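You operate a simulated robot arm through the tools that you are given. There is no shell and no other tool. Be economical: measure what you need, move in short steps, check, and stop when the job is done.

Carry out the task below with a simulated robot arm. There is one attempt and no reset: what you move stays moved.

Task
Dry the yellow saucer and serve the milk on it in the white cup.
Fine: yellow towel, put it back; cup on the saucer, then pour in the milk from the short measure; measure back.
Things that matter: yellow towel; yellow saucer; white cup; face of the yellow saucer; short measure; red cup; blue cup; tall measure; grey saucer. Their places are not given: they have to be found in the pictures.

The check looks at the end state, three seconds after you hand in, the way a careful person would. Anything else that was tipped, shoved, dropped, spilled or broken makes it a failure. Flat cloth is picked up by pressing the open fingertips on it (5 to 10 N) and closing them slowly along it; thin cloth reads only 2 to 8 mm in the jaws.

Robot
A 6-joint arm with a two-finger parallel gripper, fixed in place. Base frame: the origin is at the foot of the arm, x ahead of it, y to its left, z up. Units: mm, rad, N and s.
Its first joint turns from -2.897 to 2.897 rad. Payload 3.91 kg.
The tool frame sits at the grasp point between the pads (the TCP): z along the fingers, y along the line on which they close. The tips reach 30 mm beyond it. Largest opening 110 mm; finger width 20, thickness 10; the body of the gripper, 48 by 112 mm, starts 55 mm behind the TCP.
Orientation is told as [roll, pitch, yaw] about the base's x, y, z axes, in that order, counted from this pose: with the fingers straight down and closing along the base's y, the tool's x points along the base's -x, its y along +y and its z along -z.

Tools
- The arm moves only by the tool servo_tool. Its argument "moves" is a list of rows, each an object of numbers (a shift or turn left out is 0, a gripper value left out holds the last): "x", "y", "z": the shift along the tool's x, y, z in mm; "ax", "ay", "az": the turn, a rotation vector about the tool's x, y, z in rad; "hand": the gripper command, from -1 (shut) to 1 (fully open), values between in proportion. In form: [{"x": .., "y": .., "z": .., "ax": .., "ay": .., "az": .., "hand": ..}, ...]. A call has 1 to 8 rows; each row is the pose to reach, as a shift and turn from the pose commanded when the call began, along the tool's axes at that moment. Each row takes 0.2 s and may step no farther than 50 mm and 0.15 rad from the row before; otherwise, or with a gripper value out of range, the whole call is refused. A pose out of reach is approached as far as the arm can. The call stops where the force on the tool passes 40 N (or 10 N more than at its start, if that is more) or the arm is blocked; 0.2 s more then pass. Each finger travels about 45 mm/s and halts on what it meets, pressing with about 34 N; the grip force reading is that of the motor and also rises with nothing between the fingers. The clock runs only during rows and for 0.2 s after the last one: add rows that repeat a pose to give the fingers time. The reply holds the time, the measured pose of the TCP, the force on the tool along the base axes, the opening and the grip force, in the units named above and with some noise.
- Cameras (640 x 400 px; columns grow to the right, rows downward): "scene" is fixed at [218.1, 495.7, 1669.8]; the picture's right is [-0.77, -0.63, 0.00], its down [-0.48, 0.58, -0.66] and it looks along [0.42, -0.51, -0.75] (base axes); focal length 329 px, centre (320, 200). "wrist" rides on the gripper at [-36, 0, -57] in the tool frame; the picture's right is [0.00, -1.00, 0.00], its down [0.97, 0.00, -0.24] and it looks along [0.24, 0.00, 0.97] (tool axes); focal length 218 px, centre (320, 200).
- grab_frame(camera): a new picture of that camera. It takes no simulated time.
- lift_body(by): slides the trunk up (or, below 0, down) by that many mm; the arm rides with it, the base frame stays. It gives what a move gives, with no picture.
- point_at(camera, pixels): there is no depth. For up to 12 entries [column, row, z] of the newest picture of that camera ("zoom" is the newest enlarged one), the place [x, y] in the base frame at which the ray of that pixel passes the height z, good to about 2 mm, but the place of the scene camera against the robot may be out by one fixed shift of up to 12 mm in any direction. It takes no simulated time.
- zoom(camera, box): a new picture of the part [left, top, right, bottom] of that camera's present view, enlarged. It takes no simulated time.
- finish_job(): hands the job in; it is judged then, once.

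Go step by step. Measure first, check grasps and placings, and put right what went wrong. The budget is 80 turns and 46 pictures, counting those below and the enlarged ones. Unless the task says otherwise, let go and move clear before handing in, and close with one line.

The tools are called after "Call:" by a JSON object that holds its "method" and its "body". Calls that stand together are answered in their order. servo_tool: Moves the arm, as the interface text tells. Its arguments: {"type":"object","properties":{"moves":{"type":"array","items":{"type":"object","properties":{"x":{"type":"number"},"y":{"type":"number"},"z":{"type":"number"},"ax":{"type":"number"},"ay":{"type":"number"},"az":{"type":"number"},"hand":{"type":"number"}}}}},"required":["moves"]} The other tools are called the same way: lift_body (by) slides the trunk up or down; grab_frame (camera) takes a picture; point_at (camera, pixels) gives the place at which the rays of pixels pass given heights; zoom (camera, box) takes an enlarged picture of a part of a camera's view; finish_job () hands the job in.

At the start:

```text
t: 0.0
position: [533.4, 9.8, 1269.3]
tcp_rot: [0.0, 0.0, -0.001]
force: [-0.3, 0.0, -0.7]
opening: 109.7
finger_force: 0.0
trunk travel left (down, up): [-525.0, 85.0]
```

scene: 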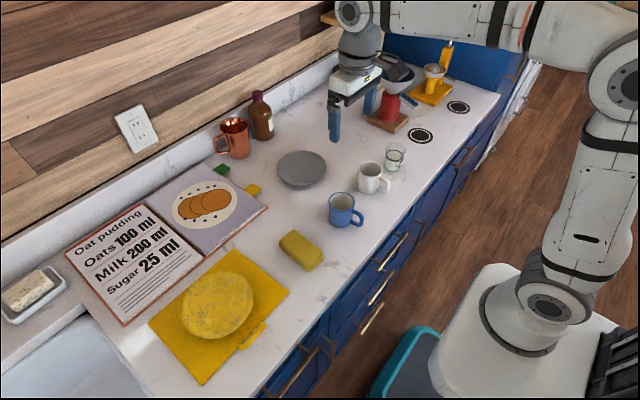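
wrist: 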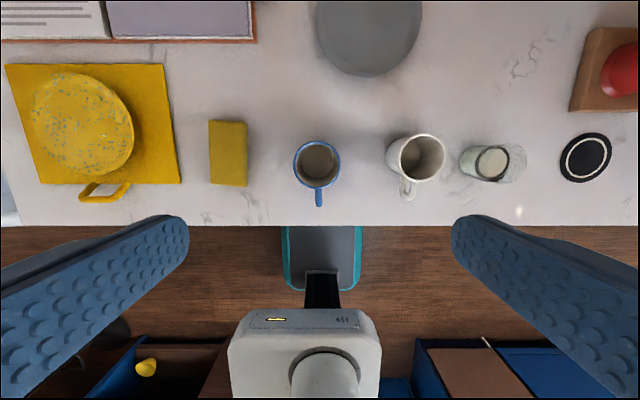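

The pictures show a yellow saucer at scene (217,305) on a yellow square, a folded yellow item at (300,250), and the cups and a glass to the right. I'll zoom in on these to identify them.

Call:
{"method": "zoom", "body": {"camera": "scene", "box": [140, 220, 340, 390]}}

Call:
{"method": "zoom", "body": {"camera": "scene", "box": [300, 20, 500, 240]}}

Call:
{"method": "zoom", "body": {"camera": "wrist", "box": [0, 40, 320, 240]}}

```text
2.35 times, centred on (240, 305) of scene
```

zoom: 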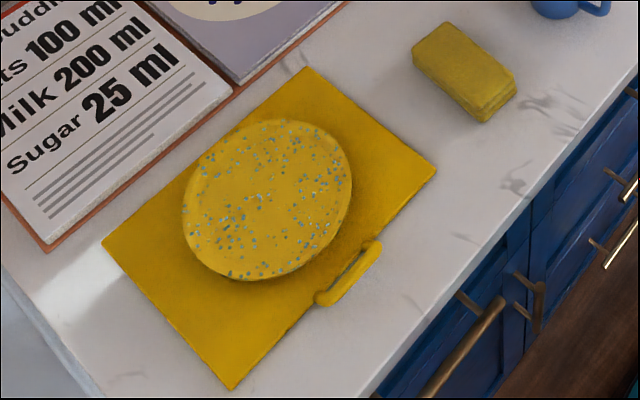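

```text
1.82 times, centred on (400, 130) of scene
```

zoom: 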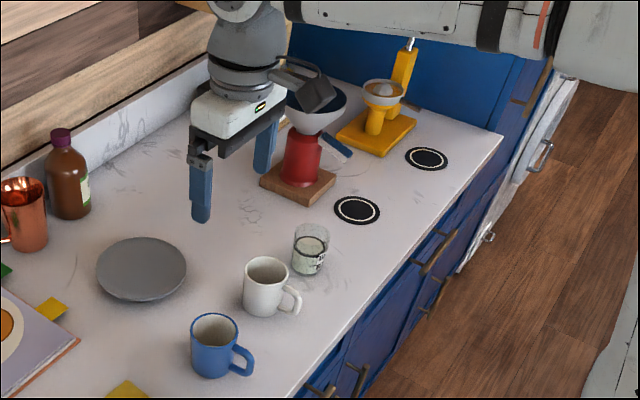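

```text
2.00 times, centred on (160, 140) of wrist
```

zoom: 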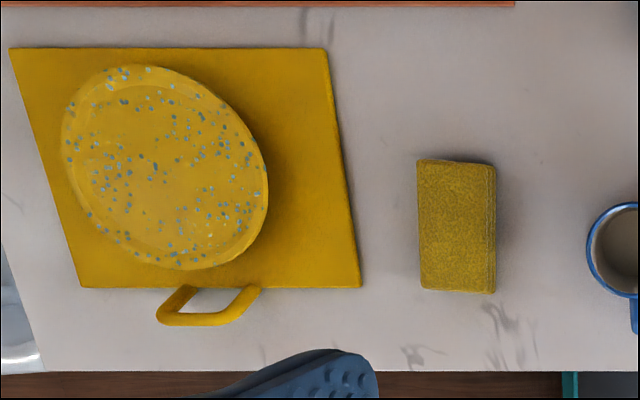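

The towel is the folded block at wrist (228,153), and the saucer sits on a yellow tray with droplets on its face. The milk glass is at wrist (490,163). I'll get positions next.

Call:
{"method": "point_at", "body": {"camera": "wrist", "pixels": [[209, 121, 500], [247, 122, 500], [247, 186, 500], [210, 184, 500], [31, 110, 500], [133, 135, 500], [65, 73, 500], [90, 174, 500], [320, 163, 560], [416, 160, 560], [491, 163, 540], [368, 30, 490]]}}

Call:
{"method": "point_at", "body": {"camera": "scene", "pixels": [[217, 305, 500], [300, 250, 500], [341, 209, 550], [372, 178, 550], [395, 157, 540], [302, 168, 485], [421, 136, 470], [458, 107, 470], [280, 285, 470], [205, 383, 470], [150, 323, 470], [238, 250, 470]]}}

```text
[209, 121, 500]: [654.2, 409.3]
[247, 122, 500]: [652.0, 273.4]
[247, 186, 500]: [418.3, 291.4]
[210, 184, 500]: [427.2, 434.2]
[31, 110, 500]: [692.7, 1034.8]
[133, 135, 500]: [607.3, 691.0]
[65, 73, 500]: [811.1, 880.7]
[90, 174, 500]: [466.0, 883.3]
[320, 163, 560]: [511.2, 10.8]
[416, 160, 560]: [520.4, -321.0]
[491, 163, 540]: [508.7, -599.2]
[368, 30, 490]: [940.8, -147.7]
```

```text
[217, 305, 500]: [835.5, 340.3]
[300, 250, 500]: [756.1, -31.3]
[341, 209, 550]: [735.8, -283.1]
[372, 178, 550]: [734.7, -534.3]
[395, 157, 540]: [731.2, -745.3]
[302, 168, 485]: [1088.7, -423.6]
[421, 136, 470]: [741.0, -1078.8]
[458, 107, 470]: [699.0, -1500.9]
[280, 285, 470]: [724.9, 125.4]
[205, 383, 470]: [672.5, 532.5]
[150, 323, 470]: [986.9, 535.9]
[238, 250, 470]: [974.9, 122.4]
```

Sizes at z=470 come out about twice too large. Triangulating the two cameras puts the surface nearer z≈900. I'll check this by moving 100 mm down and looking again.

Call:
{"method": "servo_tool", "body": {"moves": [{"z": 50}, {"z": 100}, {"z": 100}, {"z": 100}]}}

Call:
{"method": "grab_frame", "body": {"camera": "wrist"}}

```text
t: 1.0
position: [533.6, 11.4, 1169.9]
tcp_rot: [-0.001, 0.0, 0.0]
force: [0.1, -0.5, -0.7]
opening: 110.0
finger_force: 0.1
trunk travel left (down, up): [-525.0, 85.0]
```

```text
40 pictures are left
```

wrist: 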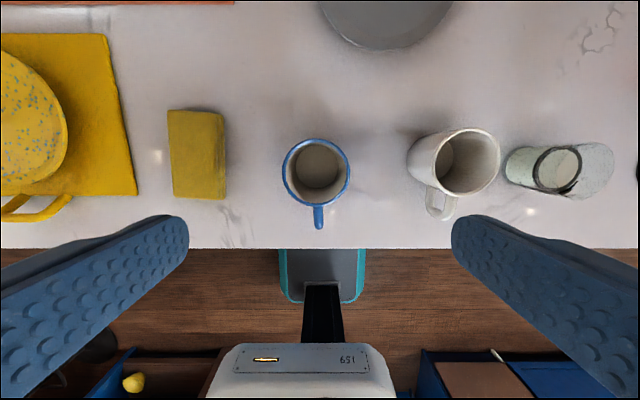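

From the two pictures the counter edge works out to z≈900 at x≈409. I'll touch the bare counter at about (640, 90) with closed fingers to get the height exactly.

Call:
{"method": "servo_tool", "body": {"moves": [{"x": -40, "y": 30, "hand": -1}, {"x": -80, "y": 60}, {"x": -106, "y": 80}, {"x": -106, "y": 80, "z": 50}, {"x": -106, "y": 80, "z": 100}, {"x": -106, "y": 80, "z": 150}, {"x": -106, "y": 80, "z": 180}, {"x": -106, "y": 80, "z": 200}]}}

Call:
{"method": "servo_tool", "body": {"moves": [{"z": 8}, {"z": 16}, {"z": 24}, {"z": 32}, {"z": 40}, {"z": 48}, {"z": 56}, {"z": 64}]}}

```text
t: 2.8
position: [639.4, 88.6, 970.6]
tcp_rot: [0.0, 0.001, 0.001]
force: [0.0, 0.0, -0.2]
opening: 0.0
finger_force: 34.3
trunk travel left (down, up): [-525.0, 85.0]
```

```text
t: 3.8
position: [640.4, 90.4, 950.1]
tcp_rot: [0.003, -0.014, 0.002]
force: [-9.7, -0.6, 18.8]
opening: 0.0
finger_force: 34.4
trunk travel left (down, up): [-525.0, 85.0]
stopped in row 4: the force on the tool passed its limit (the readings are from after the stop); the commanded pose is now the measured one
```

Contact came at TCP z≈950, so the counter is at z≈920. I'll raise the tool and look from the left side, over the saucer.

Call:
{"method": "servo_tool", "body": {"moves": [{"z": -50}, {"z": -100}, {"z": -150}, {"z": -190, "y": 40, "x": 40}, {"z": -190, "y": 80, "x": 80}, {"z": -190, "y": 130, "x": 80}, {"z": -190, "y": 180, "x": 80}, {"z": -190, "y": 220, "x": 80}]}}

Call:
{"method": "grab_frame", "body": {"camera": "wrist"}}

Call:
{"method": "point_at", "body": {"camera": "scene", "pixels": [[217, 305, 940], [300, 250, 950], [341, 209, 980], [372, 178, 980], [395, 157, 970], [302, 168, 935], [421, 136, 920]]}}

```text
refused: row 4 steps farther than a row can; nothing moved
```

```text
39 pictures are left
```

wrist: 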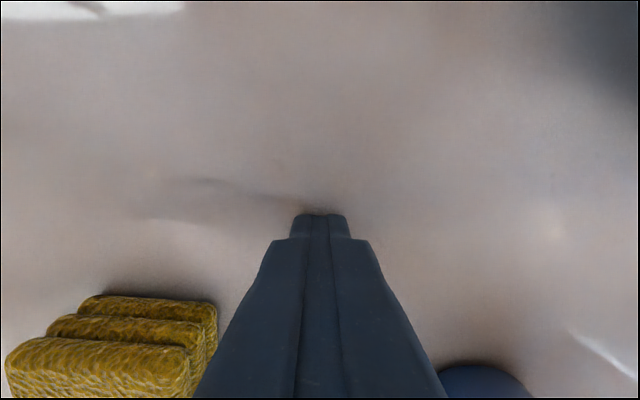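

```text
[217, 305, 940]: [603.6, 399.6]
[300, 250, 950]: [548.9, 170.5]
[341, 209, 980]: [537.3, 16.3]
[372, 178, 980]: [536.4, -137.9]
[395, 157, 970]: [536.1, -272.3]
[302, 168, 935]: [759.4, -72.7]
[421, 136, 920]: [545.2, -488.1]
```

The towel is a thick, three-layer fold, seen at wrist (120,345). I'll rise and move left with smaller steps.

Call:
{"method": "servo_tool", "body": {"moves": [{"z": -50}, {"z": -100}, {"z": -150}, {"z": -180, "y": 30}, {"z": -190, "y": 70, "x": 25}, {"z": -190, "y": 110, "x": 50}, {"z": -190, "y": 155, "x": 60}, {"z": -190, "y": 190, "x": 60, "hand": 1}]}}

Call:
{"method": "grab_frame", "body": {"camera": "wrist"}}

```text
t: 5.6
position: [579.0, 281.6, 1134.5]
tcp_rot: [-0.001, -0.011, 0.0]
force: [0.3, 0.0, 0.0]
opening: 32.6
finger_force: 0.1
trunk travel left (down, up): [-525.0, 85.0]
```

```text
38 pictures are left
```

wrist: 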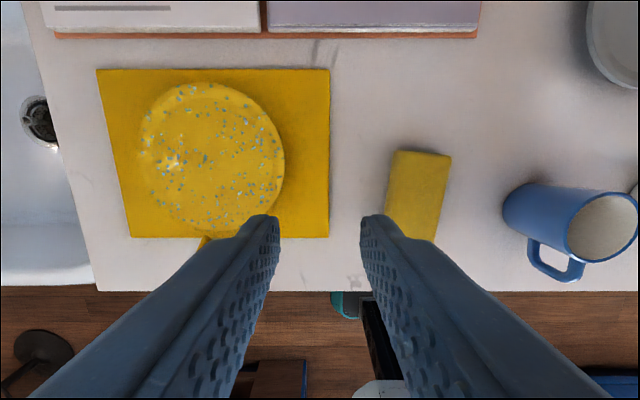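

Call:
{"method": "point_at", "body": {"camera": "wrist", "pixels": [[399, 151, 955], [451, 157, 955], [432, 241, 955], [96, 71, 923], [330, 70, 923], [329, 237, 923], [130, 237, 923], [140, 145, 940], [285, 165, 940], [200, 82, 940], [265, 110, 940], [165, 205, 940]]}}

Call:
{"method": "zoom", "body": {"camera": "wrist", "box": [90, 60, 350, 250]}}

```text
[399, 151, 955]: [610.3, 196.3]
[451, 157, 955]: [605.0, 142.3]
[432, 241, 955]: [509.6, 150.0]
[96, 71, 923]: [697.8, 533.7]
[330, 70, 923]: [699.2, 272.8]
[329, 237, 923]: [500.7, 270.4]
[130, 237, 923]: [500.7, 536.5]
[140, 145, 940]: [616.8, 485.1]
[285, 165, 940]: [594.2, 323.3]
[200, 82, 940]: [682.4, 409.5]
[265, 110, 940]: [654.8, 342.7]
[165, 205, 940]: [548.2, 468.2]
```

```text
2.11 times, centred on (220, 155) of wrist
```

zoom: 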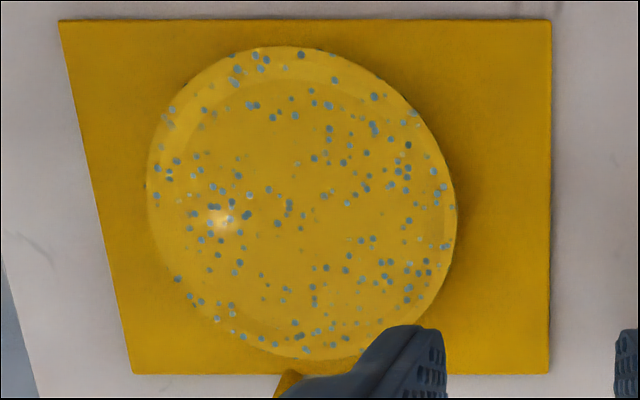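

Measured so far:
- **Tray:** x 500–700, y 271–535.
- **Saucer:** centre about (603, 404), radius about 80.
- **Towel:** about x 510–610, y 142–196, top z≈955.

I'll go above the towel with open fingers and take a closer look.

Call:
{"method": "servo_tool", "body": {"moves": [{"x": 5, "y": -40, "ay": 0.011, "hand": 1}, {"x": 15, "y": -80, "ay": 0.011}, {"x": 21, "y": -112, "ay": 0.011}, {"x": 21, "y": -112, "z": 40, "ay": 0.011}, {"x": 21, "y": -112, "z": 80, "ay": 0.011}, {"x": 21, "y": -112, "z": 100, "ay": 0.011}, {"x": 21, "y": -112, "z": 100, "ay": 0.011}]}}

Call:
{"method": "grab_frame", "body": {"camera": "wrist"}}

```text
t: 7.2
position: [560.7, 168.7, 1034.8]
tcp_rot: [0.002, 0.001, 0.0]
force: [0.2, -0.3, -0.6]
opening: 110.1
finger_force: 0.1
trunk travel left (down, up): [-525.0, 85.0]
```

```text
36 pictures are left
```

wrist: 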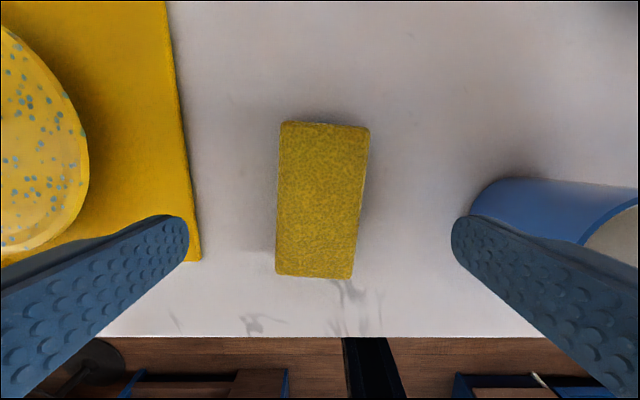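

Call:
{"method": "point_at", "body": {"camera": "wrist", "pixels": [[282, 122, 955], [369, 128, 955], [352, 278, 955], [276, 274, 955], [320, 199, 955]]}}

```text
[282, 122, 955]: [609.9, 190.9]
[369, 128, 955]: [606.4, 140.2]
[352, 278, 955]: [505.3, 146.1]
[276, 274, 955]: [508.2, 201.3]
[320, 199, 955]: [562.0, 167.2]
```

The towel centre is about (557, 170) with its long axis at yaw -0.08. I'll align, go down to TCP z 958 and close slowly.

Call:
{"method": "servo_tool", "body": {"moves": [{"x": 3, "y": 1, "z": 30, "az": 0.08}, {"x": 3, "y": 1, "z": 60, "az": 0.08}, {"x": 3, "y": 1, "z": 76, "az": 0.08}, {"x": 3, "y": 1, "z": 76, "az": 0.08, "hand": 0.2}, {"x": 3, "y": 1, "z": 76, "az": 0.08, "hand": 0.0}, {"x": 3, "y": 1, "z": 76, "az": 0.08, "hand": -0.15}, {"x": 3, "y": 1, "z": 76, "az": 0.08, "hand": -0.3}, {"x": 3, "y": 1, "z": 76, "az": 0.08, "hand": -0.45}]}}

Call:
{"method": "servo_tool", "body": {"moves": [{"hand": -0.6}, {"hand": -0.7}, {"hand": -0.8}]}}

Call:
{"method": "grab_frame", "body": {"camera": "wrist"}}

```text
t: 9.0
position: [558.4, 169.0, 960.0]
tcp_rot: [0.002, 0.001, -0.081]
force: [-1.1, 0.2, -0.2]
opening: 56.7
finger_force: 33.5
trunk travel left (down, up): [-525.0, 85.0]
```

```text
t: 9.8
position: [558.4, 169.1, 960.9]
tcp_rot: [0.002, -0.001, -0.081]
force: [0.5, -0.2, 0.3]
opening: 57.1
finger_force: 33.8
trunk travel left (down, up): [-525.0, 85.0]
```

```text
35 pictures are left
```

wrist: 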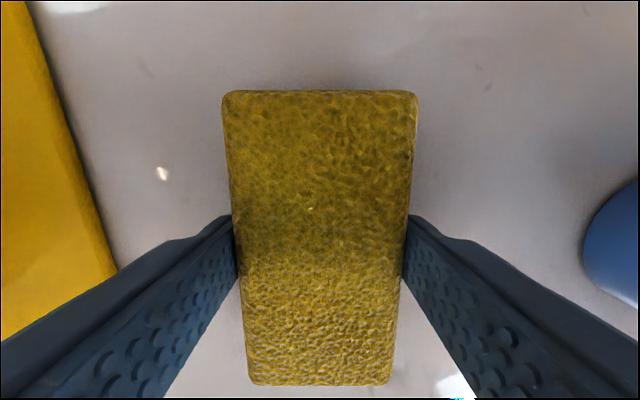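

The grip reads 57 mm, so the towel is held firmly. I'll lift it and carry it above the saucer.

Call:
{"method": "servo_tool", "body": {"moves": [{"z": -40}, {"z": -80}, {"x": -4, "y": 45, "z": -90, "az": -0.08}, {"x": -8, "y": 94, "z": -90, "az": -0.08}, {"x": -12, "y": 143, "z": -90, "az": -0.08}, {"x": -16, "y": 190, "z": -90, "az": -0.08}, {"x": -22, "y": 238, "z": -90, "az": -0.08}, {"x": -22, "y": 238, "z": -90, "az": -0.08}]}}

Call:
{"method": "grab_frame", "body": {"camera": "scene"}}

Call:
{"method": "grab_frame", "body": {"camera": "wrist"}}

```text
t: 11.6
position: [596.2, 406.3, 1050.6]
tcp_rot: [0.002, -0.001, 0.001]
force: [0.5, 0.0, -0.3]
opening: 57.0
finger_force: 33.6
trunk travel left (down, up): [-525.0, 85.0]
```

```text
34 pictures are left
```

scene: 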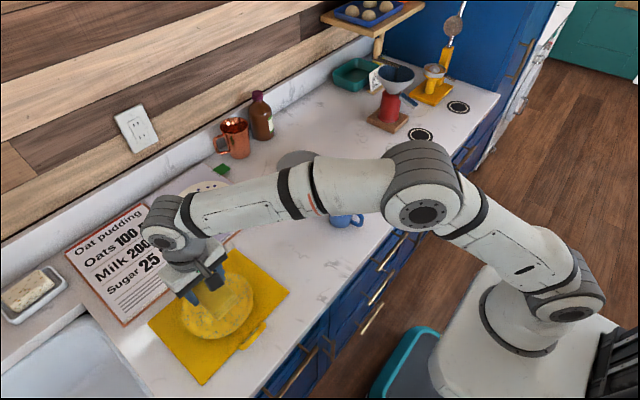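

```text
33 pictures are left
```

wrist: 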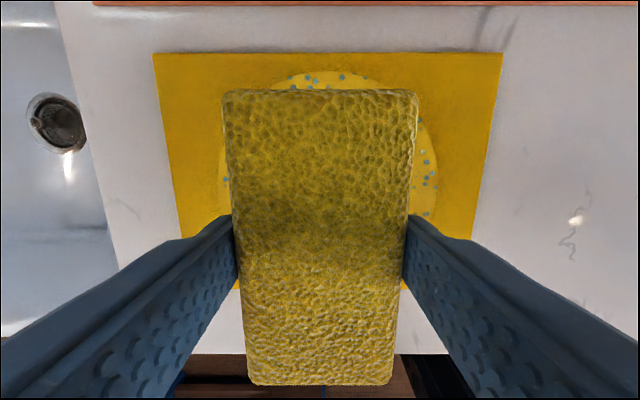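

The towel is over the saucer centre. I'll go down in small steps to find contact.

Call:
{"method": "servo_tool", "body": {"moves": [{"x": -5, "z": 30}, {"x": -5, "z": 60}, {"x": -5, "z": 66}, {"x": -5, "z": 68}, {"x": -5, "z": 70}]}}

Call:
{"method": "servo_tool", "body": {"moves": [{"z": 2}, {"z": 4}]}}

```text
t: 12.8
position: [604.6, 405.1, 986.8]
tcp_rot: [0.007, -0.011, -0.002]
force: [-1.7, -1.3, 14.9]
opening: 57.4
finger_force: 33.9
trunk travel left (down, up): [-525.0, 85.0]
stopped in row 5: the force on the tool passed its limit (the readings are from after the stop); the commanded pose is now the measured one
```

```text
t: 13.5
position: [603.8, 406.3, 987.1]
tcp_rot: [0.014, -0.016, 0.001]
force: [-1.8, -1.0, 16.9]
opening: 57.5
finger_force: 34.1
trunk travel left (down, up): [-525.0, 85.0]
stopped in row 2: the force on the tool passed its limit (the readings are from after the stop); the commanded pose is now the measured one
```

Contact came at TCP z≈987, with the towel underside at about 947, now pressing about 17 N. I'll ease up 3 mm and look.

Call:
{"method": "servo_tool", "body": {"moves": [{"z": -2, "ax": -0.014, "ay": 0.016}, {"z": -3, "ax": -0.014, "ay": 0.016}]}}

Call:
{"method": "zoom", "body": {"camera": "scene", "box": [140, 220, 300, 390]}}

Call:
{"method": "grab_frame", "body": {"camera": "wrist"}}

```text
t: 14.1
position: [606.4, 406.2, 986.9]
tcp_rot: [0.025, 0.001, 0.0]
force: [3.5, 0.0, 12.3]
opening: 57.2
finger_force: 34.3
trunk travel left (down, up): [-525.0, 85.0]
```

```text
2.35 times, centred on (220, 305) of scene
```

zoom: 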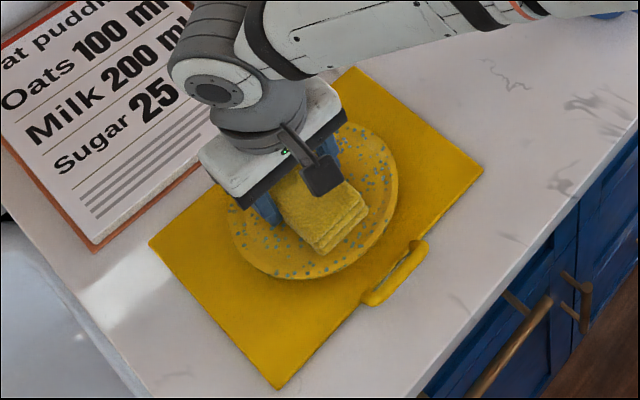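

```text
31 pictures are left
```

wrist: 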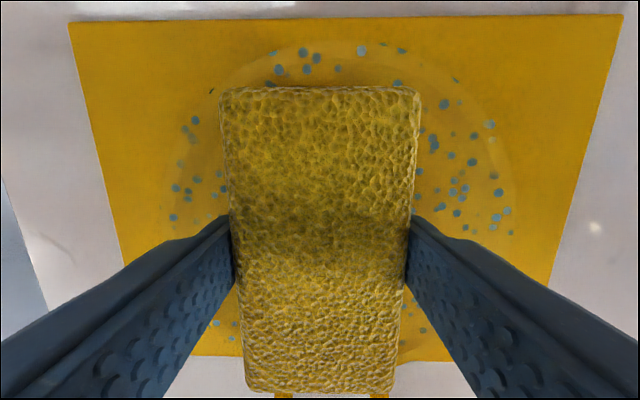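

The towel sits on the face (wrist shows droplets at both sides). I'll level the roll, ease to a light press and sweep in y while watching whether the saucer drags.

Call:
{"method": "servo_tool", "body": {"moves": [{"z": -1, "ax": 0.025}, {"z": -1, "ax": 0.025, "y": 10}, {"z": -1, "ax": 0.025, "y": 20}, {"z": -1, "ax": 0.025, "y": 30}]}}

Call:
{"method": "grab_frame", "body": {"camera": "wrist"}}

```text
t: 15.1
position: [604.7, 438.9, 987.9]
tcp_rot: [0.001, 0.003, 0.0]
force: [-0.3, -0.3, 0.7]
opening: 57.2
finger_force: 33.4
trunk travel left (down, up): [-525.0, 85.0]
```

```text
30 pictures are left
```

wrist: 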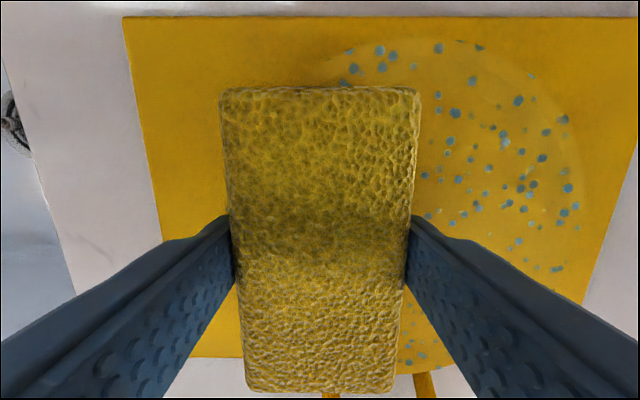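

The saucer stayed put, but the press is now only 0.7 N. I'll press a little more and sweep back across.

Call:
{"method": "servo_tool", "body": {"moves": [{"z": 2}, {"z": 2, "y": -8}, {"z": 2, "y": -16}, {"z": 2, "y": -24}]}}

Call:
{"method": "servo_tool", "body": {"moves": [{"y": -10}, {"y": -20}, {"y": -30}, {"y": -42}]}}

Call:
{"method": "grab_frame", "body": {"camera": "wrist"}}

```text
t: 16.1
position: [605.4, 412.6, 986.9]
tcp_rot: [0.003, 0.001, 0.001]
force: [0.5, 1.8, 8.6]
opening: 57.0
finger_force: 34.3
trunk travel left (down, up): [-525.0, 85.0]
```

```text
t: 17.1
position: [605.7, 370.4, 987.2]
tcp_rot: [0.0, 0.001, -0.002]
force: [0.1, 1.7, 11.5]
opening: 57.2
finger_force: 34.2
trunk travel left (down, up): [-525.0, 85.0]
```

```text
29 pictures are left
```

wrist: 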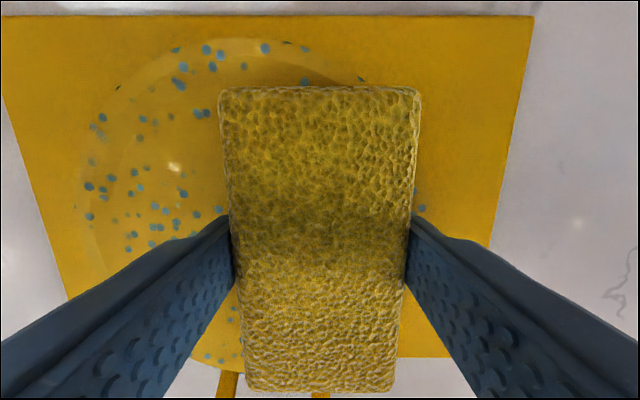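

The press is now 8–11 N and the saucer isn't dragging. I'll continue the sweeps with an offset to +x, then -x.

Call:
{"method": "servo_tool", "body": {"moves": [{"y": -12}, {"y": -12, "x": -8}, {"y": -4, "x": -16}, {"y": 10, "x": -18}, {"y": 24, "x": -18}, {"y": 38, "x": -18}, {"y": 52, "x": -18}, {"y": 64, "x": -18}]}}

Call:
{"method": "servo_tool", "body": {"moves": [{"y": 12}, {"y": 18, "x": 8}, {"y": 14, "x": 20}, {"y": 4, "x": 32}, {"y": -10, "x": 36}, {"y": -24, "x": 36}, {"y": -38, "x": 36}, {"y": -52, "x": 36}]}}

Call:
{"method": "grab_frame", "body": {"camera": "wrist"}}

```text
t: 18.9
position: [623.9, 434.3, 987.1]
tcp_rot: [0.0, 0.003, -0.001]
force: [0.8, -3.8, 5.6]
opening: 57.1
finger_force: 33.5
trunk travel left (down, up): [-525.0, 85.0]
```

```text
t: 20.7
position: [587.1, 382.7, 987.3]
tcp_rot: [-0.001, 0.002, -0.003]
force: [-0.4, 1.1, 10.1]
opening: 57.4
finger_force: 33.9
trunk travel left (down, up): [-525.0, 85.0]
```

```text
28 pictures are left
```

wrist: 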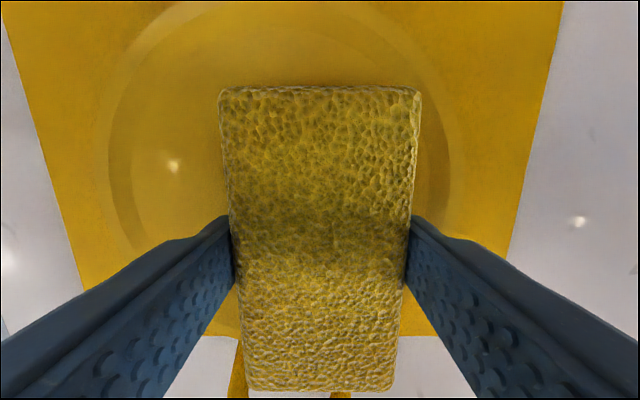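

All visible droplets are gone. I'll finish the pass on the right side, then lift and check the whole face.

Call:
{"method": "servo_tool", "body": {"moves": [{"y": -14}, {"y": -26}, {"y": -14}, {"y": 0}, {"z": -40}, {"z": -80}]}}

Call:
{"method": "servo_tool", "body": {"moves": [{"y": -45}, {"y": -90}, {"y": -130}, {"y": -170}]}}

Call:
{"method": "grab_frame", "body": {"camera": "wrist"}}

Call:
{"method": "zoom", "body": {"camera": "scene", "box": [140, 220, 340, 390]}}

```text
t: 22.1
position: [586.9, 382.1, 1066.1]
tcp_rot: [0.001, 0.004, -0.001]
force: [-0.3, -0.3, -1.1]
opening: 57.0
finger_force: 34.6
trunk travel left (down, up): [-525.0, 85.0]
```

```text
t: 23.1
position: [587.0, 210.8, 1066.6]
tcp_rot: [0.003, 0.002, 0.002]
force: [0.5, 0.6, 0.4]
opening: 56.9
finger_force: 33.9
trunk travel left (down, up): [-525.0, 85.0]
```

```text
27 pictures are left
```

wrist: 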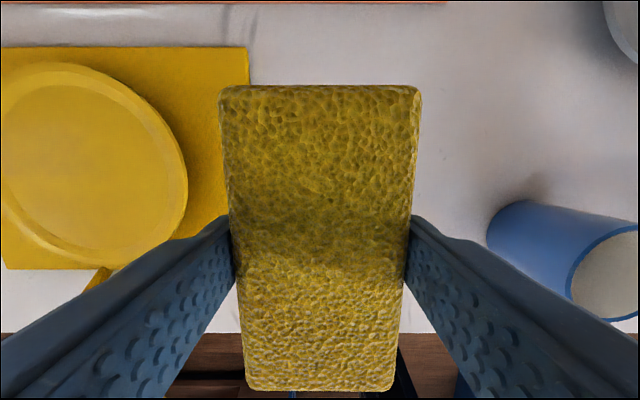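

```text
2.35 times, centred on (240, 305) of scene
```

zoom: 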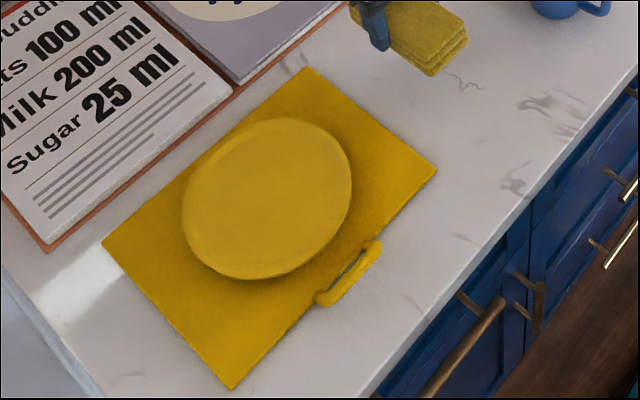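

The face is dry and the saucer is where it was. I'll put the towel back at its old pose (558, 169, yaw -0.08).

Call:
{"method": "servo_tool", "body": {"moves": [{"x": 15, "y": -21, "az": 0.04}, {"x": 28.6, "y": -41.8, "az": 0.083}, {"x": 28.6, "y": -41.8, "z": 40, "az": 0.083}, {"x": 28.6, "y": -41.8, "z": 80, "az": 0.083}, {"x": 28.6, "y": -41.8, "z": 98, "az": 0.083}, {"x": 28.6, "y": -41.8, "z": 102, "az": 0.083}, {"x": 28.6, "y": -41.8, "z": 105, "az": 0.083}, {"x": 28.6, "y": -41.8, "z": 105, "az": 0.083}]}}

```text
t: 24.9
position: [558.9, 170.9, 962.2]
tcp_rot: [-0.001, 0.0, -0.085]
force: [1.0, 0.7, -1.3]
opening: 57.3
finger_force: 34.0
trunk travel left (down, up): [-525.0, 85.0]
```

Call:
{"method": "servo_tool", "body": {"moves": [{"z": 1}, {"z": 2}, {"z": 2, "hand": 0.3}, {"z": 2, "hand": 0.6}, {"z": 2, "hand": 0.8}, {"z": 2, "hand": 1}, {"z": 2, "hand": 1}]}}

Call:
{"method": "servo_tool", "body": {"moves": [{"z": -40}, {"z": -80}, {"z": -130}, {"z": -180}, {"z": -180, "y": -40, "az": -0.08}, {"z": -180, "y": -85, "az": -0.08}, {"z": -180, "y": -130, "az": -0.08}, {"z": -180, "y": -175, "az": -0.08}]}}

Call:
{"method": "servo_tool", "body": {"moves": [{"y": -45}, {"y": -90}, {"y": -135}, {"y": -180}, {"y": -200}]}}

Call:
{"method": "grab_frame", "body": {"camera": "wrist"}}

Call:
{"method": "grab_frame", "body": {"camera": "scene"}}

```text
t: 26.5
position: [559.5, 171.0, 958.8]
tcp_rot: [0.0, 0.001, -0.084]
force: [0.2, 0.2, -0.6]
opening: 110.2
finger_force: 0.1
trunk travel left (down, up): [-525.0, 85.0]
```

```text
t: 28.3
position: [544.8, -4.1, 1138.3]
tcp_rot: [0.002, 0.001, -0.003]
force: [-0.4, -0.6, -0.9]
opening: 110.0
finger_force: 0.1
trunk travel left (down, up): [-525.0, 85.0]
```

```text
t: 29.5
position: [544.3, -202.4, 1137.8]
tcp_rot: [0.0, 0.001, -0.001]
force: [0.3, -0.9, 0.2]
opening: 110.0
finger_force: 0.1
trunk travel left (down, up): [-525.0, 85.0]
```

```text
25 pictures are left
```

wrist: 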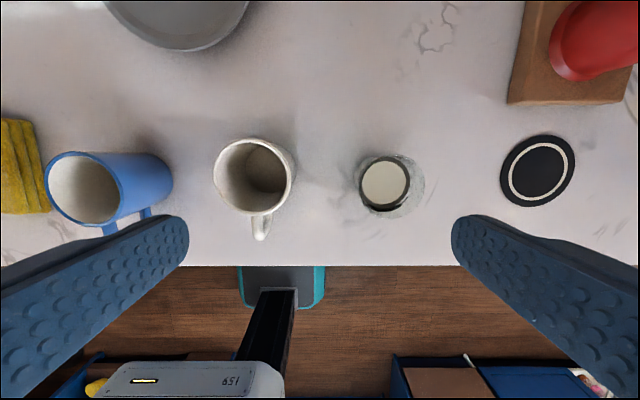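

```text
24 pictures are left
```

scene: 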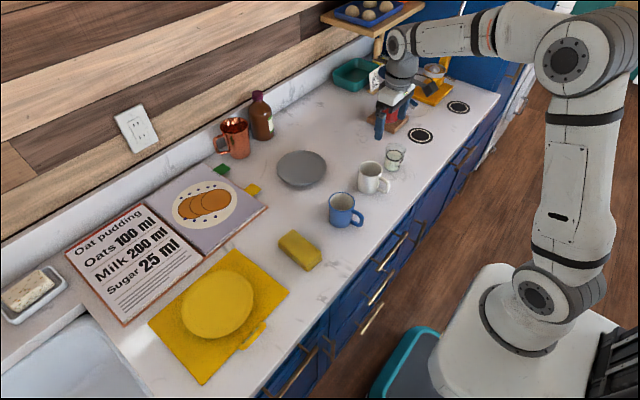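

The towel is back in place. Next I'll measure the white cup at wrist (255,180) and the glass at (385,183).

Call:
{"method": "zoom", "body": {"camera": "wrist", "box": [190, 110, 450, 270]}}

Call:
{"method": "point_at", "body": {"camera": "wrist", "pixels": [[213, 175, 1000], [292, 178, 1000], [253, 138, 1000], [253, 215, 1000], [213, 175, 985], [292, 178, 985], [258, 240, 980], [363, 188, 920], [424, 188, 920], [385, 183, 950], [361, 185, 950], [408, 183, 950]]}}

Call:
{"method": "zoom", "body": {"camera": "scene", "box": [320, 130, 430, 240]}}

```text
2.46 times, centred on (320, 190) of wrist
```

zoom: 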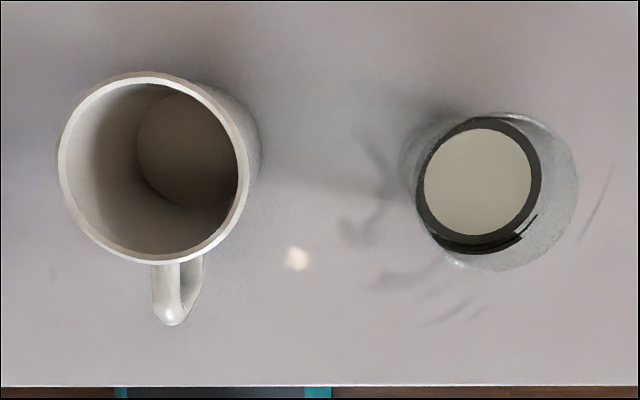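

```text
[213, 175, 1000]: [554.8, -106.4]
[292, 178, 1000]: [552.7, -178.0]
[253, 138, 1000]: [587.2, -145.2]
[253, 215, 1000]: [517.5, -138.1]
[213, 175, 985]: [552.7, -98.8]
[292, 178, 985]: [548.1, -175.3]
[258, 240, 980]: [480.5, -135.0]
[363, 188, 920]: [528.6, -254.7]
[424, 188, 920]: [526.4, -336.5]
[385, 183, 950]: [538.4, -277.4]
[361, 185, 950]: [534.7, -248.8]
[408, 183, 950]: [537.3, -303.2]
```

```text
3.64 times, centred on (375, 185) of scene
```

zoom: 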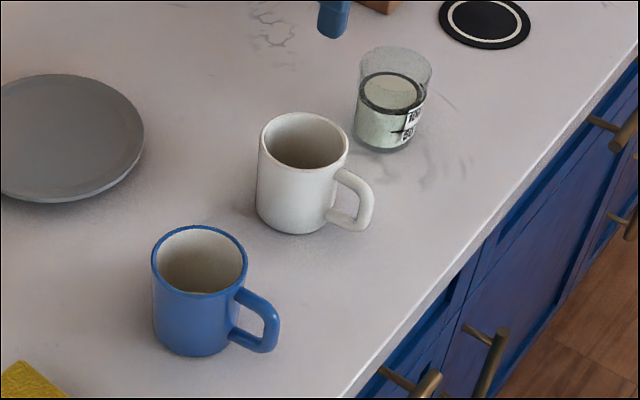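

Call:
{"method": "point_at", "body": {"camera": "scene", "pixels": [[370.5, 168.7, 985], [370.5, 168.7, 1000], [370.5, 168.7, 1015], [369.4, 189, 920], [395.3, 148.3, 1000], [395.3, 148.3, 985], [391, 165, 920], [394.2, 155.3, 955], [382.9, 186.3, 960], [421, 136, 920], [301, 168, 940]]}}

Call:
{"method": "point_at", "body": {"camera": "wrist", "pixels": [[538, 170, 920], [253, 177, 1000], [253, 177, 1010], [390, 188, 1000], [263, 170, 920]]}}

```text
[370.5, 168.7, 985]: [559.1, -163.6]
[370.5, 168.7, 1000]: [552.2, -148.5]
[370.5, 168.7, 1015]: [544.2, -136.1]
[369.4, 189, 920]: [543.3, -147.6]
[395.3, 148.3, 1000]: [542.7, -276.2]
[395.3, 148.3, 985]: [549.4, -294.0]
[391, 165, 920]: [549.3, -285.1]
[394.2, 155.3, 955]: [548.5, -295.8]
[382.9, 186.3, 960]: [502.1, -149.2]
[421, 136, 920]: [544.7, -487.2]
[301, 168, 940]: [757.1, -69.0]
```

```text
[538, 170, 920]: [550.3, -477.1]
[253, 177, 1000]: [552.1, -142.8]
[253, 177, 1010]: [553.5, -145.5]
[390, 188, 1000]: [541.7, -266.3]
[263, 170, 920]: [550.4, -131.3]
```

Cup rim is at z≈1000 with centre about (552, -142); its handle points toward -x. I'll move above it with the fingers open and verify centring.

Call:
{"method": "servo_tool", "body": {"moves": [{"x": -4, "y": 30, "hand": 1}, {"x": -7, "y": 60}, {"x": -7, "y": 60, "z": 40}, {"x": -7, "y": 60, "z": 70}, {"x": -7, "y": 60, "z": 70}]}}

Call:
{"method": "grab_frame", "body": {"camera": "wrist"}}

```text
t: 30.7
position: [550.7, -144.1, 1068.0]
tcp_rot: [0.001, 0.001, -0.003]
force: [-0.3, 0.2, 0.0]
opening: 109.9
finger_force: 0.0
trunk travel left (down, up): [-525.0, 85.0]
```

```text
21 pictures are left
```

wrist: 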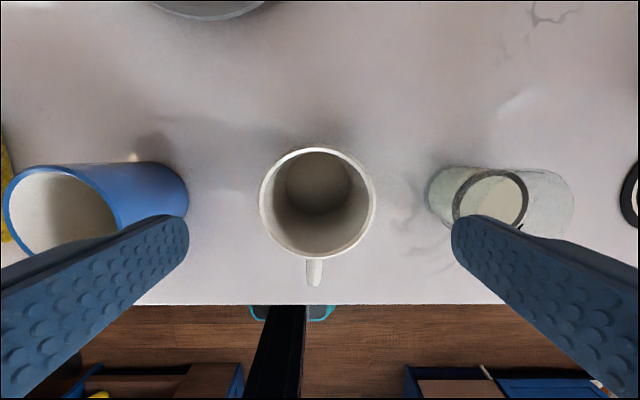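

The cup centre is at about (555, -142.5). I'll descend and grip it.

Call:
{"method": "servo_tool", "body": {"moves": [{"x": -4, "y": 1.5, "z": 30}, {"x": -4, "y": 1.5, "z": 60}, {"x": -4, "y": 1.5, "z": 88}, {"x": -4, "y": 1.5, "z": 88}, {"x": -4, "y": 1.5, "z": 88, "hand": 0.5}, {"x": -4, "y": 1.5, "z": 88, "hand": 0.3}, {"x": -4, "y": 1.5, "z": 88, "hand": 0.1}, {"x": -4, "y": 1.5, "z": 88, "hand": -0.1}]}}

Call:
{"method": "servo_tool", "body": {"moves": [{"hand": -0.3}, {"hand": -0.4}]}}

Call:
{"method": "grab_frame", "body": {"camera": "wrist"}}

```text
t: 32.5
position: [555.7, -141.6, 981.4]
tcp_rot: [0.0, 0.001, -0.004]
force: [-0.9, 1.0, 0.1]
opening: 74.0
finger_force: 33.5
trunk travel left (down, up): [-525.0, 85.0]
```

```text
t: 33.1
position: [555.4, -140.8, 982.5]
tcp_rot: [0.0, 0.002, -0.003]
force: [0.5, 1.2, -0.1]
opening: 73.9
finger_force: 34.1
trunk travel left (down, up): [-525.0, 85.0]
```

```text
20 pictures are left
```

wrist: 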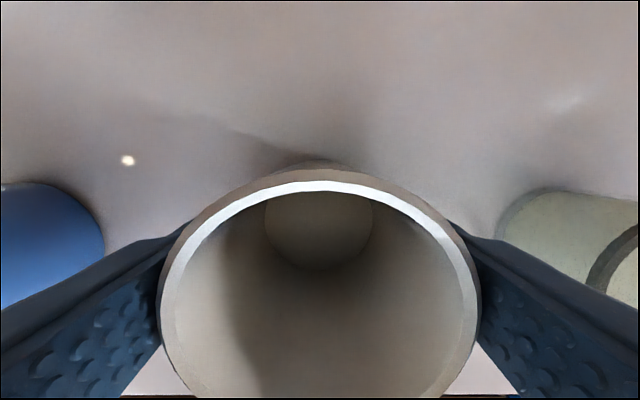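

The cup is gripped at 74 mm. I'll lift it clear and carry it toward the saucer, stopping to measure the saucer.

Call:
{"method": "servo_tool", "body": {"moves": [{"z": -45}, {"z": -90}, {"z": -135}, {"z": -145, "y": 45}, {"z": -145, "y": 90}, {"z": -145, "y": 135}, {"z": -145, "y": 180}, {"z": -145, "y": 225}]}}

Call:
{"method": "servo_tool", "body": {"moves": [{"y": 45}, {"y": 90}, {"y": 135}, {"y": 180, "x": -20}, {"y": 210, "x": -40}]}}

Call:
{"method": "grab_frame", "body": {"camera": "wrist"}}

```text
t: 34.9
position: [558.4, 84.7, 1125.6]
tcp_rot: [0.0, 0.002, -0.003]
force: [0.3, 0.3, -3.2]
opening: 74.2
finger_force: 34.4
trunk travel left (down, up): [-525.0, 85.0]
```

```text
t: 36.1
position: [599.0, 293.5, 1124.8]
tcp_rot: [0.0, 0.002, -0.002]
force: [-0.6, -0.2, -1.5]
opening: 74.0
finger_force: 33.6
trunk travel left (down, up): [-525.0, 85.0]
```

```text
19 pictures are left
```

wrist: 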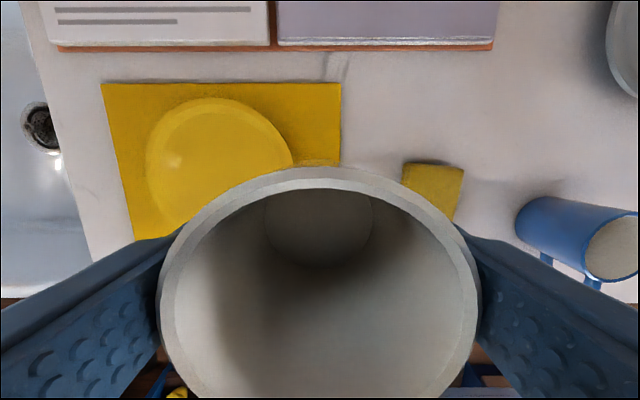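

Call:
{"method": "point_at", "body": {"camera": "wrist", "pixels": [[146, 165, 950], [204, 98, 950], [262, 116, 950], [292, 155, 950], [165, 120, 950], [178, 222, 940]]}}

Call:
{"method": "servo_tool", "body": {"moves": [{"x": -2, "y": 45}, {"x": -3, "y": 80}, {"x": -3, "y": 110}, {"x": -3, "y": 110}]}}

Call:
{"method": "grab_frame", "body": {"camera": "wrist"}}

```text
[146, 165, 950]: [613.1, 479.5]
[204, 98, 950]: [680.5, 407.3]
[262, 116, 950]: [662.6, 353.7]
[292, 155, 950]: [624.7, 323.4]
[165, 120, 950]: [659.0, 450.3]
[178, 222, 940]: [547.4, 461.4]
```

```text
t: 37.1
position: [600.3, 403.4, 1125.2]
tcp_rot: [-0.001, 0.003, -0.003]
force: [0.1, -0.2, -1.7]
opening: 73.5
finger_force: 34.6
trunk travel left (down, up): [-525.0, 85.0]
```

```text
18 pictures are left
```

wrist: 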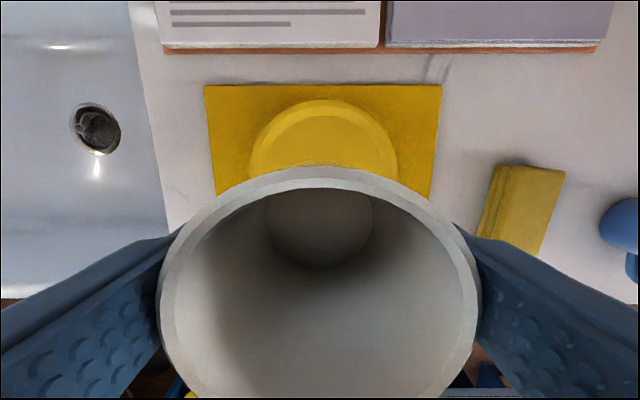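

A circle fit puts the saucer centre at about (602, 402). I'll lower the cup toward the face and watch for contact near TCP z≈1007.

Call:
{"method": "servo_tool", "body": {"moves": [{"x": -2, "y": -1.5, "z": 40}, {"x": -2, "y": -1.5, "z": 80}, {"x": -2, "y": -1.5, "z": 104}, {"x": -2, "y": -1.5, "z": 108}, {"x": -2, "y": -1.5, "z": 111}]}}

Call:
{"method": "servo_tool", "body": {"moves": [{"z": 1.5}, {"z": 3}]}}

```text
t: 38.3
position: [602.5, 402.3, 1015.3]
tcp_rot: [0.001, 0.005, -0.002]
force: [-0.6, 0.5, -1.7]
opening: 73.7
finger_force: 33.8
trunk travel left (down, up): [-525.0, 85.0]
```

```text
t: 38.9
position: [601.7, 403.1, 1012.5]
tcp_rot: [0.0, 0.003, -0.003]
force: [-0.3, 0.0, -1.9]
opening: 74.1
finger_force: 33.5
trunk travel left (down, up): [-525.0, 85.0]
```

Call:
{"method": "servo_tool", "body": {"moves": [{"z": 1.5}, {"z": 3}]}}

Call:
{"method": "servo_tool", "body": {"moves": [{"z": 1.5}, {"z": 3}]}}

```text
t: 39.5
position: [601.6, 401.4, 1011.6]
tcp_rot: [0.001, 0.0, -0.005]
force: [1.1, 0.0, 8.0]
opening: 73.9
finger_force: 34.6
trunk travel left (down, up): [-525.0, 85.0]
```

```text
t: 40.1
position: [601.6, 402.2, 1008.7]
tcp_rot: [0.004, -0.001, -0.004]
force: [4.6, 5.7, 20.8]
opening: 74.2
finger_force: 33.8
trunk travel left (down, up): [-525.0, 85.0]
```

Contact came at TCP z≈1011 and the press is now 21 N. I'll ease up, release and rise.

Call:
{"method": "servo_tool", "body": {"moves": [{"z": -2}, {"z": -3}, {"z": -3, "hand": 0.5}, {"z": -3, "hand": 0.7}, {"z": -3, "hand": 1}, {"z": -3, "hand": 1}, {"z": -3, "hand": 1}]}}

Call:
{"method": "servo_tool", "body": {"moves": [{"z": -40}, {"z": -80}, {"z": -120}, {"z": -120, "y": -45}, {"z": -120, "y": -90}, {"z": -120, "y": -130}]}}

Call:
{"method": "grab_frame", "body": {"camera": "wrist"}}

Call:
{"method": "zoom", "body": {"camera": "scene", "box": [140, 220, 340, 390]}}

```text
t: 41.7
position: [601.7, 401.1, 1008.7]
tcp_rot: [0.001, 0.001, -0.003]
force: [-0.5, -1.0, 0.4]
opening: 110.2
finger_force: 0.1
trunk travel left (down, up): [-525.0, 85.0]
```

```text
t: 43.1
position: [601.0, 270.0, 1129.3]
tcp_rot: [0.0, 0.002, -0.002]
force: [0.4, -0.3, -0.4]
opening: 109.9
finger_force: 0.0
trunk travel left (down, up): [-525.0, 85.0]
```

```text
17 pictures are left
```

wrist: 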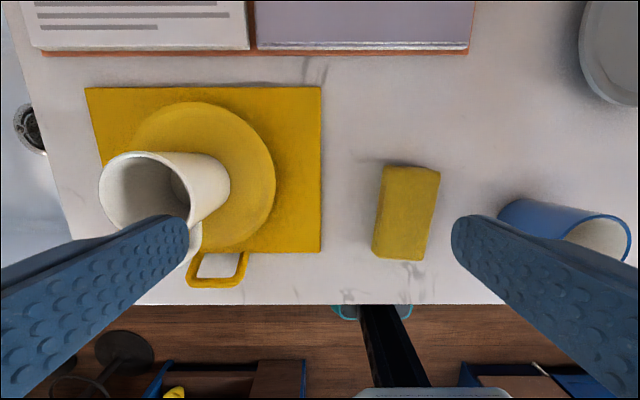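

```text
2.35 times, centred on (240, 305) of scene
```

zoom: 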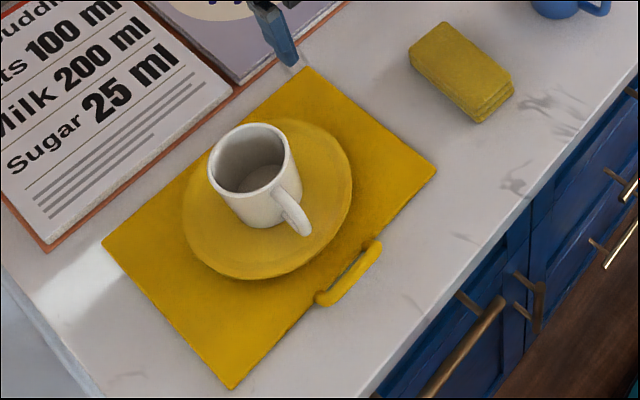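

The cup stands upright in the saucer's centre. Now I'll move over to the glass, staying high.

Call:
{"method": "servo_tool", "body": {"moves": [{"y": -48}, {"y": -96}, {"y": -144}, {"y": -192}, {"y": -240}, {"y": -288, "x": 20}, {"y": -333, "x": 40}, {"y": -378, "x": 57}]}}

Call:
{"method": "servo_tool", "body": {"moves": [{"y": -48}, {"y": -96}, {"y": -135}, {"y": -167}, {"y": -167, "z": 30}, {"y": -167, "z": 30}]}}

Call:
{"method": "grab_frame", "body": {"camera": "wrist"}}

```text
refused: row 6 steps farther than a row can; nothing moved
```

```text
t: 44.5
position: [601.6, 105.1, 1098.9]
tcp_rot: [0.002, 0.001, -0.004]
force: [-0.8, -0.7, 0.0]
opening: 110.0
finger_force: 0.1
trunk travel left (down, up): [-525.0, 85.0]
```

```text
15 pictures are left
```

wrist: 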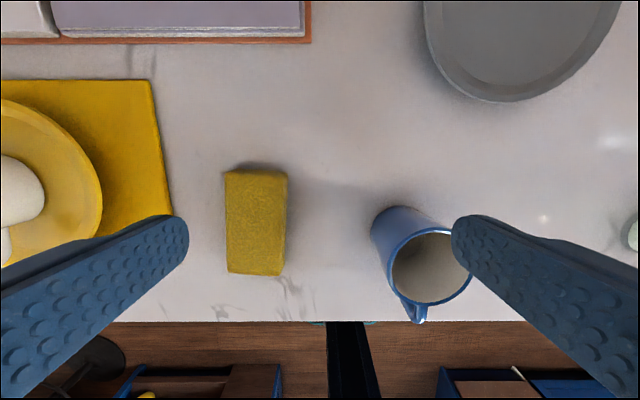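

The first batch was refused for a step size; the tool is now at (602, 105, 1099), clear of everything. I'll continue to the glass.

Call:
{"method": "servo_tool", "body": {"moves": [{"y": -48, "z": -20}, {"y": -94, "x": 10, "z": -20}, {"y": -142, "x": 20, "z": -20}, {"y": -190, "x": 30, "z": -20}, {"y": -237, "x": 40, "z": -20}, {"y": -284, "x": 50, "z": -20}, {"y": -330, "x": 60, "z": -20}, {"y": -378, "x": 60, "z": -20}]}}

Call:
{"method": "servo_tool", "body": {"moves": [{"z": 0}]}}

Call:
{"method": "grab_frame", "body": {"camera": "wrist"}}

```text
refused: row 1 steps farther than a row can; nothing moved
```

```text
t: 44.9
position: [602.6, 105.4, 1099.3]
tcp_rot: [-0.001, 0.002, -0.003]
force: [0.1, -0.3, -0.1]
opening: 109.9
finger_force: 0.0
trunk travel left (down, up): [-525.0, 85.0]
```

```text
14 pictures are left
```

wrist: 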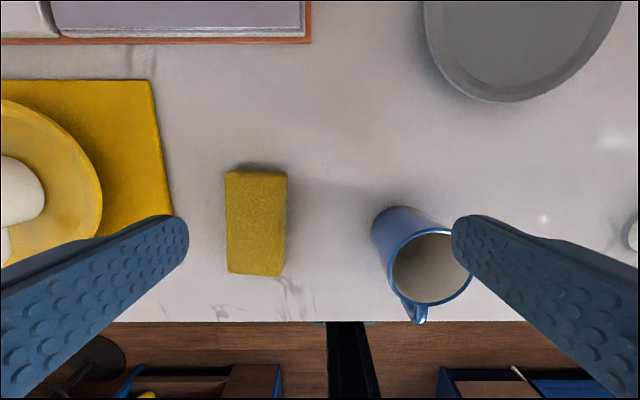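

The batch was refused again (52 mm step), so I'll use smaller steps and take the picture only after checking the pose.

Call:
{"method": "servo_tool", "body": {"moves": [{"y": -40, "z": -20}, {"y": -85, "x": 8, "z": -20}, {"y": -130, "x": 16, "z": -20}, {"y": -175, "x": 24, "z": -20}, {"y": -220, "x": 32, "z": -20}, {"y": -265, "x": 40, "z": -20}, {"y": -310, "x": 50, "z": -20}, {"y": -355, "x": 60, "z": -20}]}}

Call:
{"method": "servo_tool", "body": {"moves": [{"y": -25}, {"y": -25}]}}

Call:
{"method": "grab_frame", "body": {"camera": "wrist"}}

```text
t: 46.7
position: [540.8, -251.8, 1119.5]
tcp_rot: [0.003, 0.003, 0.0]
force: [0.6, -0.3, -0.7]
opening: 110.2
finger_force: 0.1
trunk travel left (down, up): [-525.0, 85.0]
```

```text
t: 47.3
position: [539.0, -275.6, 1119.7]
tcp_rot: [0.0, 0.002, -0.002]
force: [0.0, -0.4, 0.0]
opening: 110.2
finger_force: 0.0
trunk travel left (down, up): [-525.0, 85.0]
```

```text
13 pictures are left
```

wrist: 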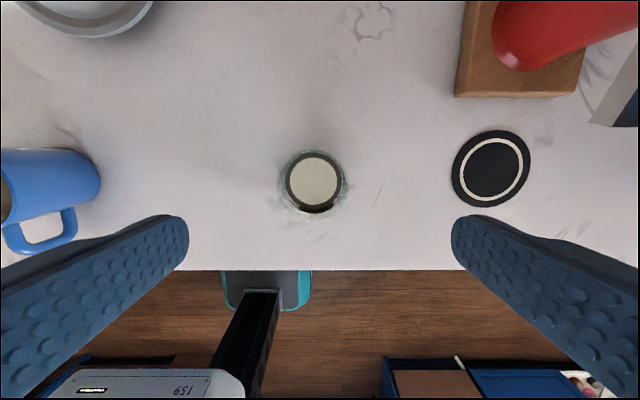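

Call:
{"method": "zoom", "body": {"camera": "wrist", "box": [265, 135, 365, 225]}}

Call:
{"method": "point_at", "body": {"camera": "wrist", "pixels": [[313, 181, 950], [288, 181, 920], [339, 181, 920], [313, 151, 950], [313, 209, 950], [491, 170, 920]]}}

```text
4.44 times, centred on (315, 180) of wrist
```

zoom: 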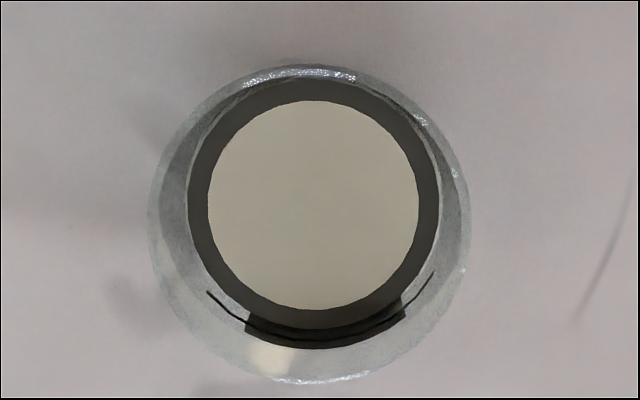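

```text
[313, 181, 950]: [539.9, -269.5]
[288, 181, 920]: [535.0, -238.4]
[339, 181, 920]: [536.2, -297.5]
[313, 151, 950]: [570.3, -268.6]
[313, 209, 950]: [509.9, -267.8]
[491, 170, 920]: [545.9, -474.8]
```

The glass centre is at about (542, -269.6), about 58 mm across with its rim near z 1002 and milk about half full. I'll grip it high (TCP z≈983), leaving a pouring gap to the gripper body.

Call:
{"method": "servo_tool", "body": {"moves": [{"x": -3, "y": 6, "z": 45}, {"x": -3, "y": 6, "z": 90}, {"x": -3, "y": 6, "z": 120}, {"x": -3, "y": 6, "z": 136}, {"x": -3, "y": 6, "z": 136, "hand": 0.5}, {"x": -3, "y": 6, "z": 136, "hand": 0.3}, {"x": -3, "y": 6, "z": 136, "hand": 0.15}]}}

Call:
{"method": "servo_tool", "body": {"moves": [{"hand": 0.05}, {"hand": -0.05}, {"hand": -0.15}, {"hand": -0.25}, {"hand": -0.35}, {"hand": -0.45}]}}

Call:
{"method": "grab_frame", "body": {"camera": "wrist"}}

```text
t: 48.9
position: [544.3, -269.8, 983.0]
tcp_rot: [-0.001, 0.001, -0.005]
force: [0.6, -0.1, 0.2]
opening: 63.3
finger_force: 0.0
trunk travel left (down, up): [-525.0, 85.0]
```

```text
t: 50.3
position: [542.7, -269.3, 983.3]
tcp_rot: [-0.001, 0.002, -0.003]
force: [0.1, 0.2, 0.7]
opening: 60.1
finger_force: 34.2
trunk travel left (down, up): [-525.0, 85.0]
```

```text
11 pictures are left
```

wrist: 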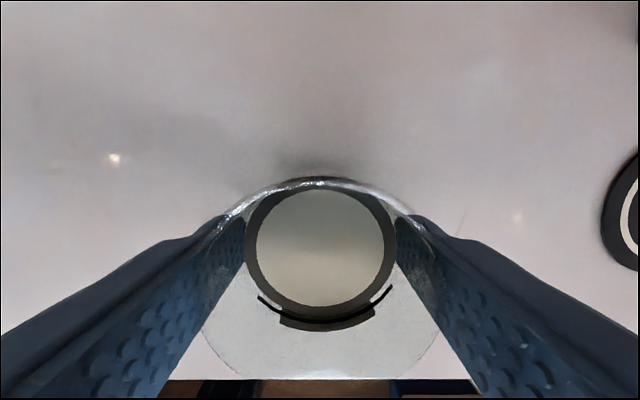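

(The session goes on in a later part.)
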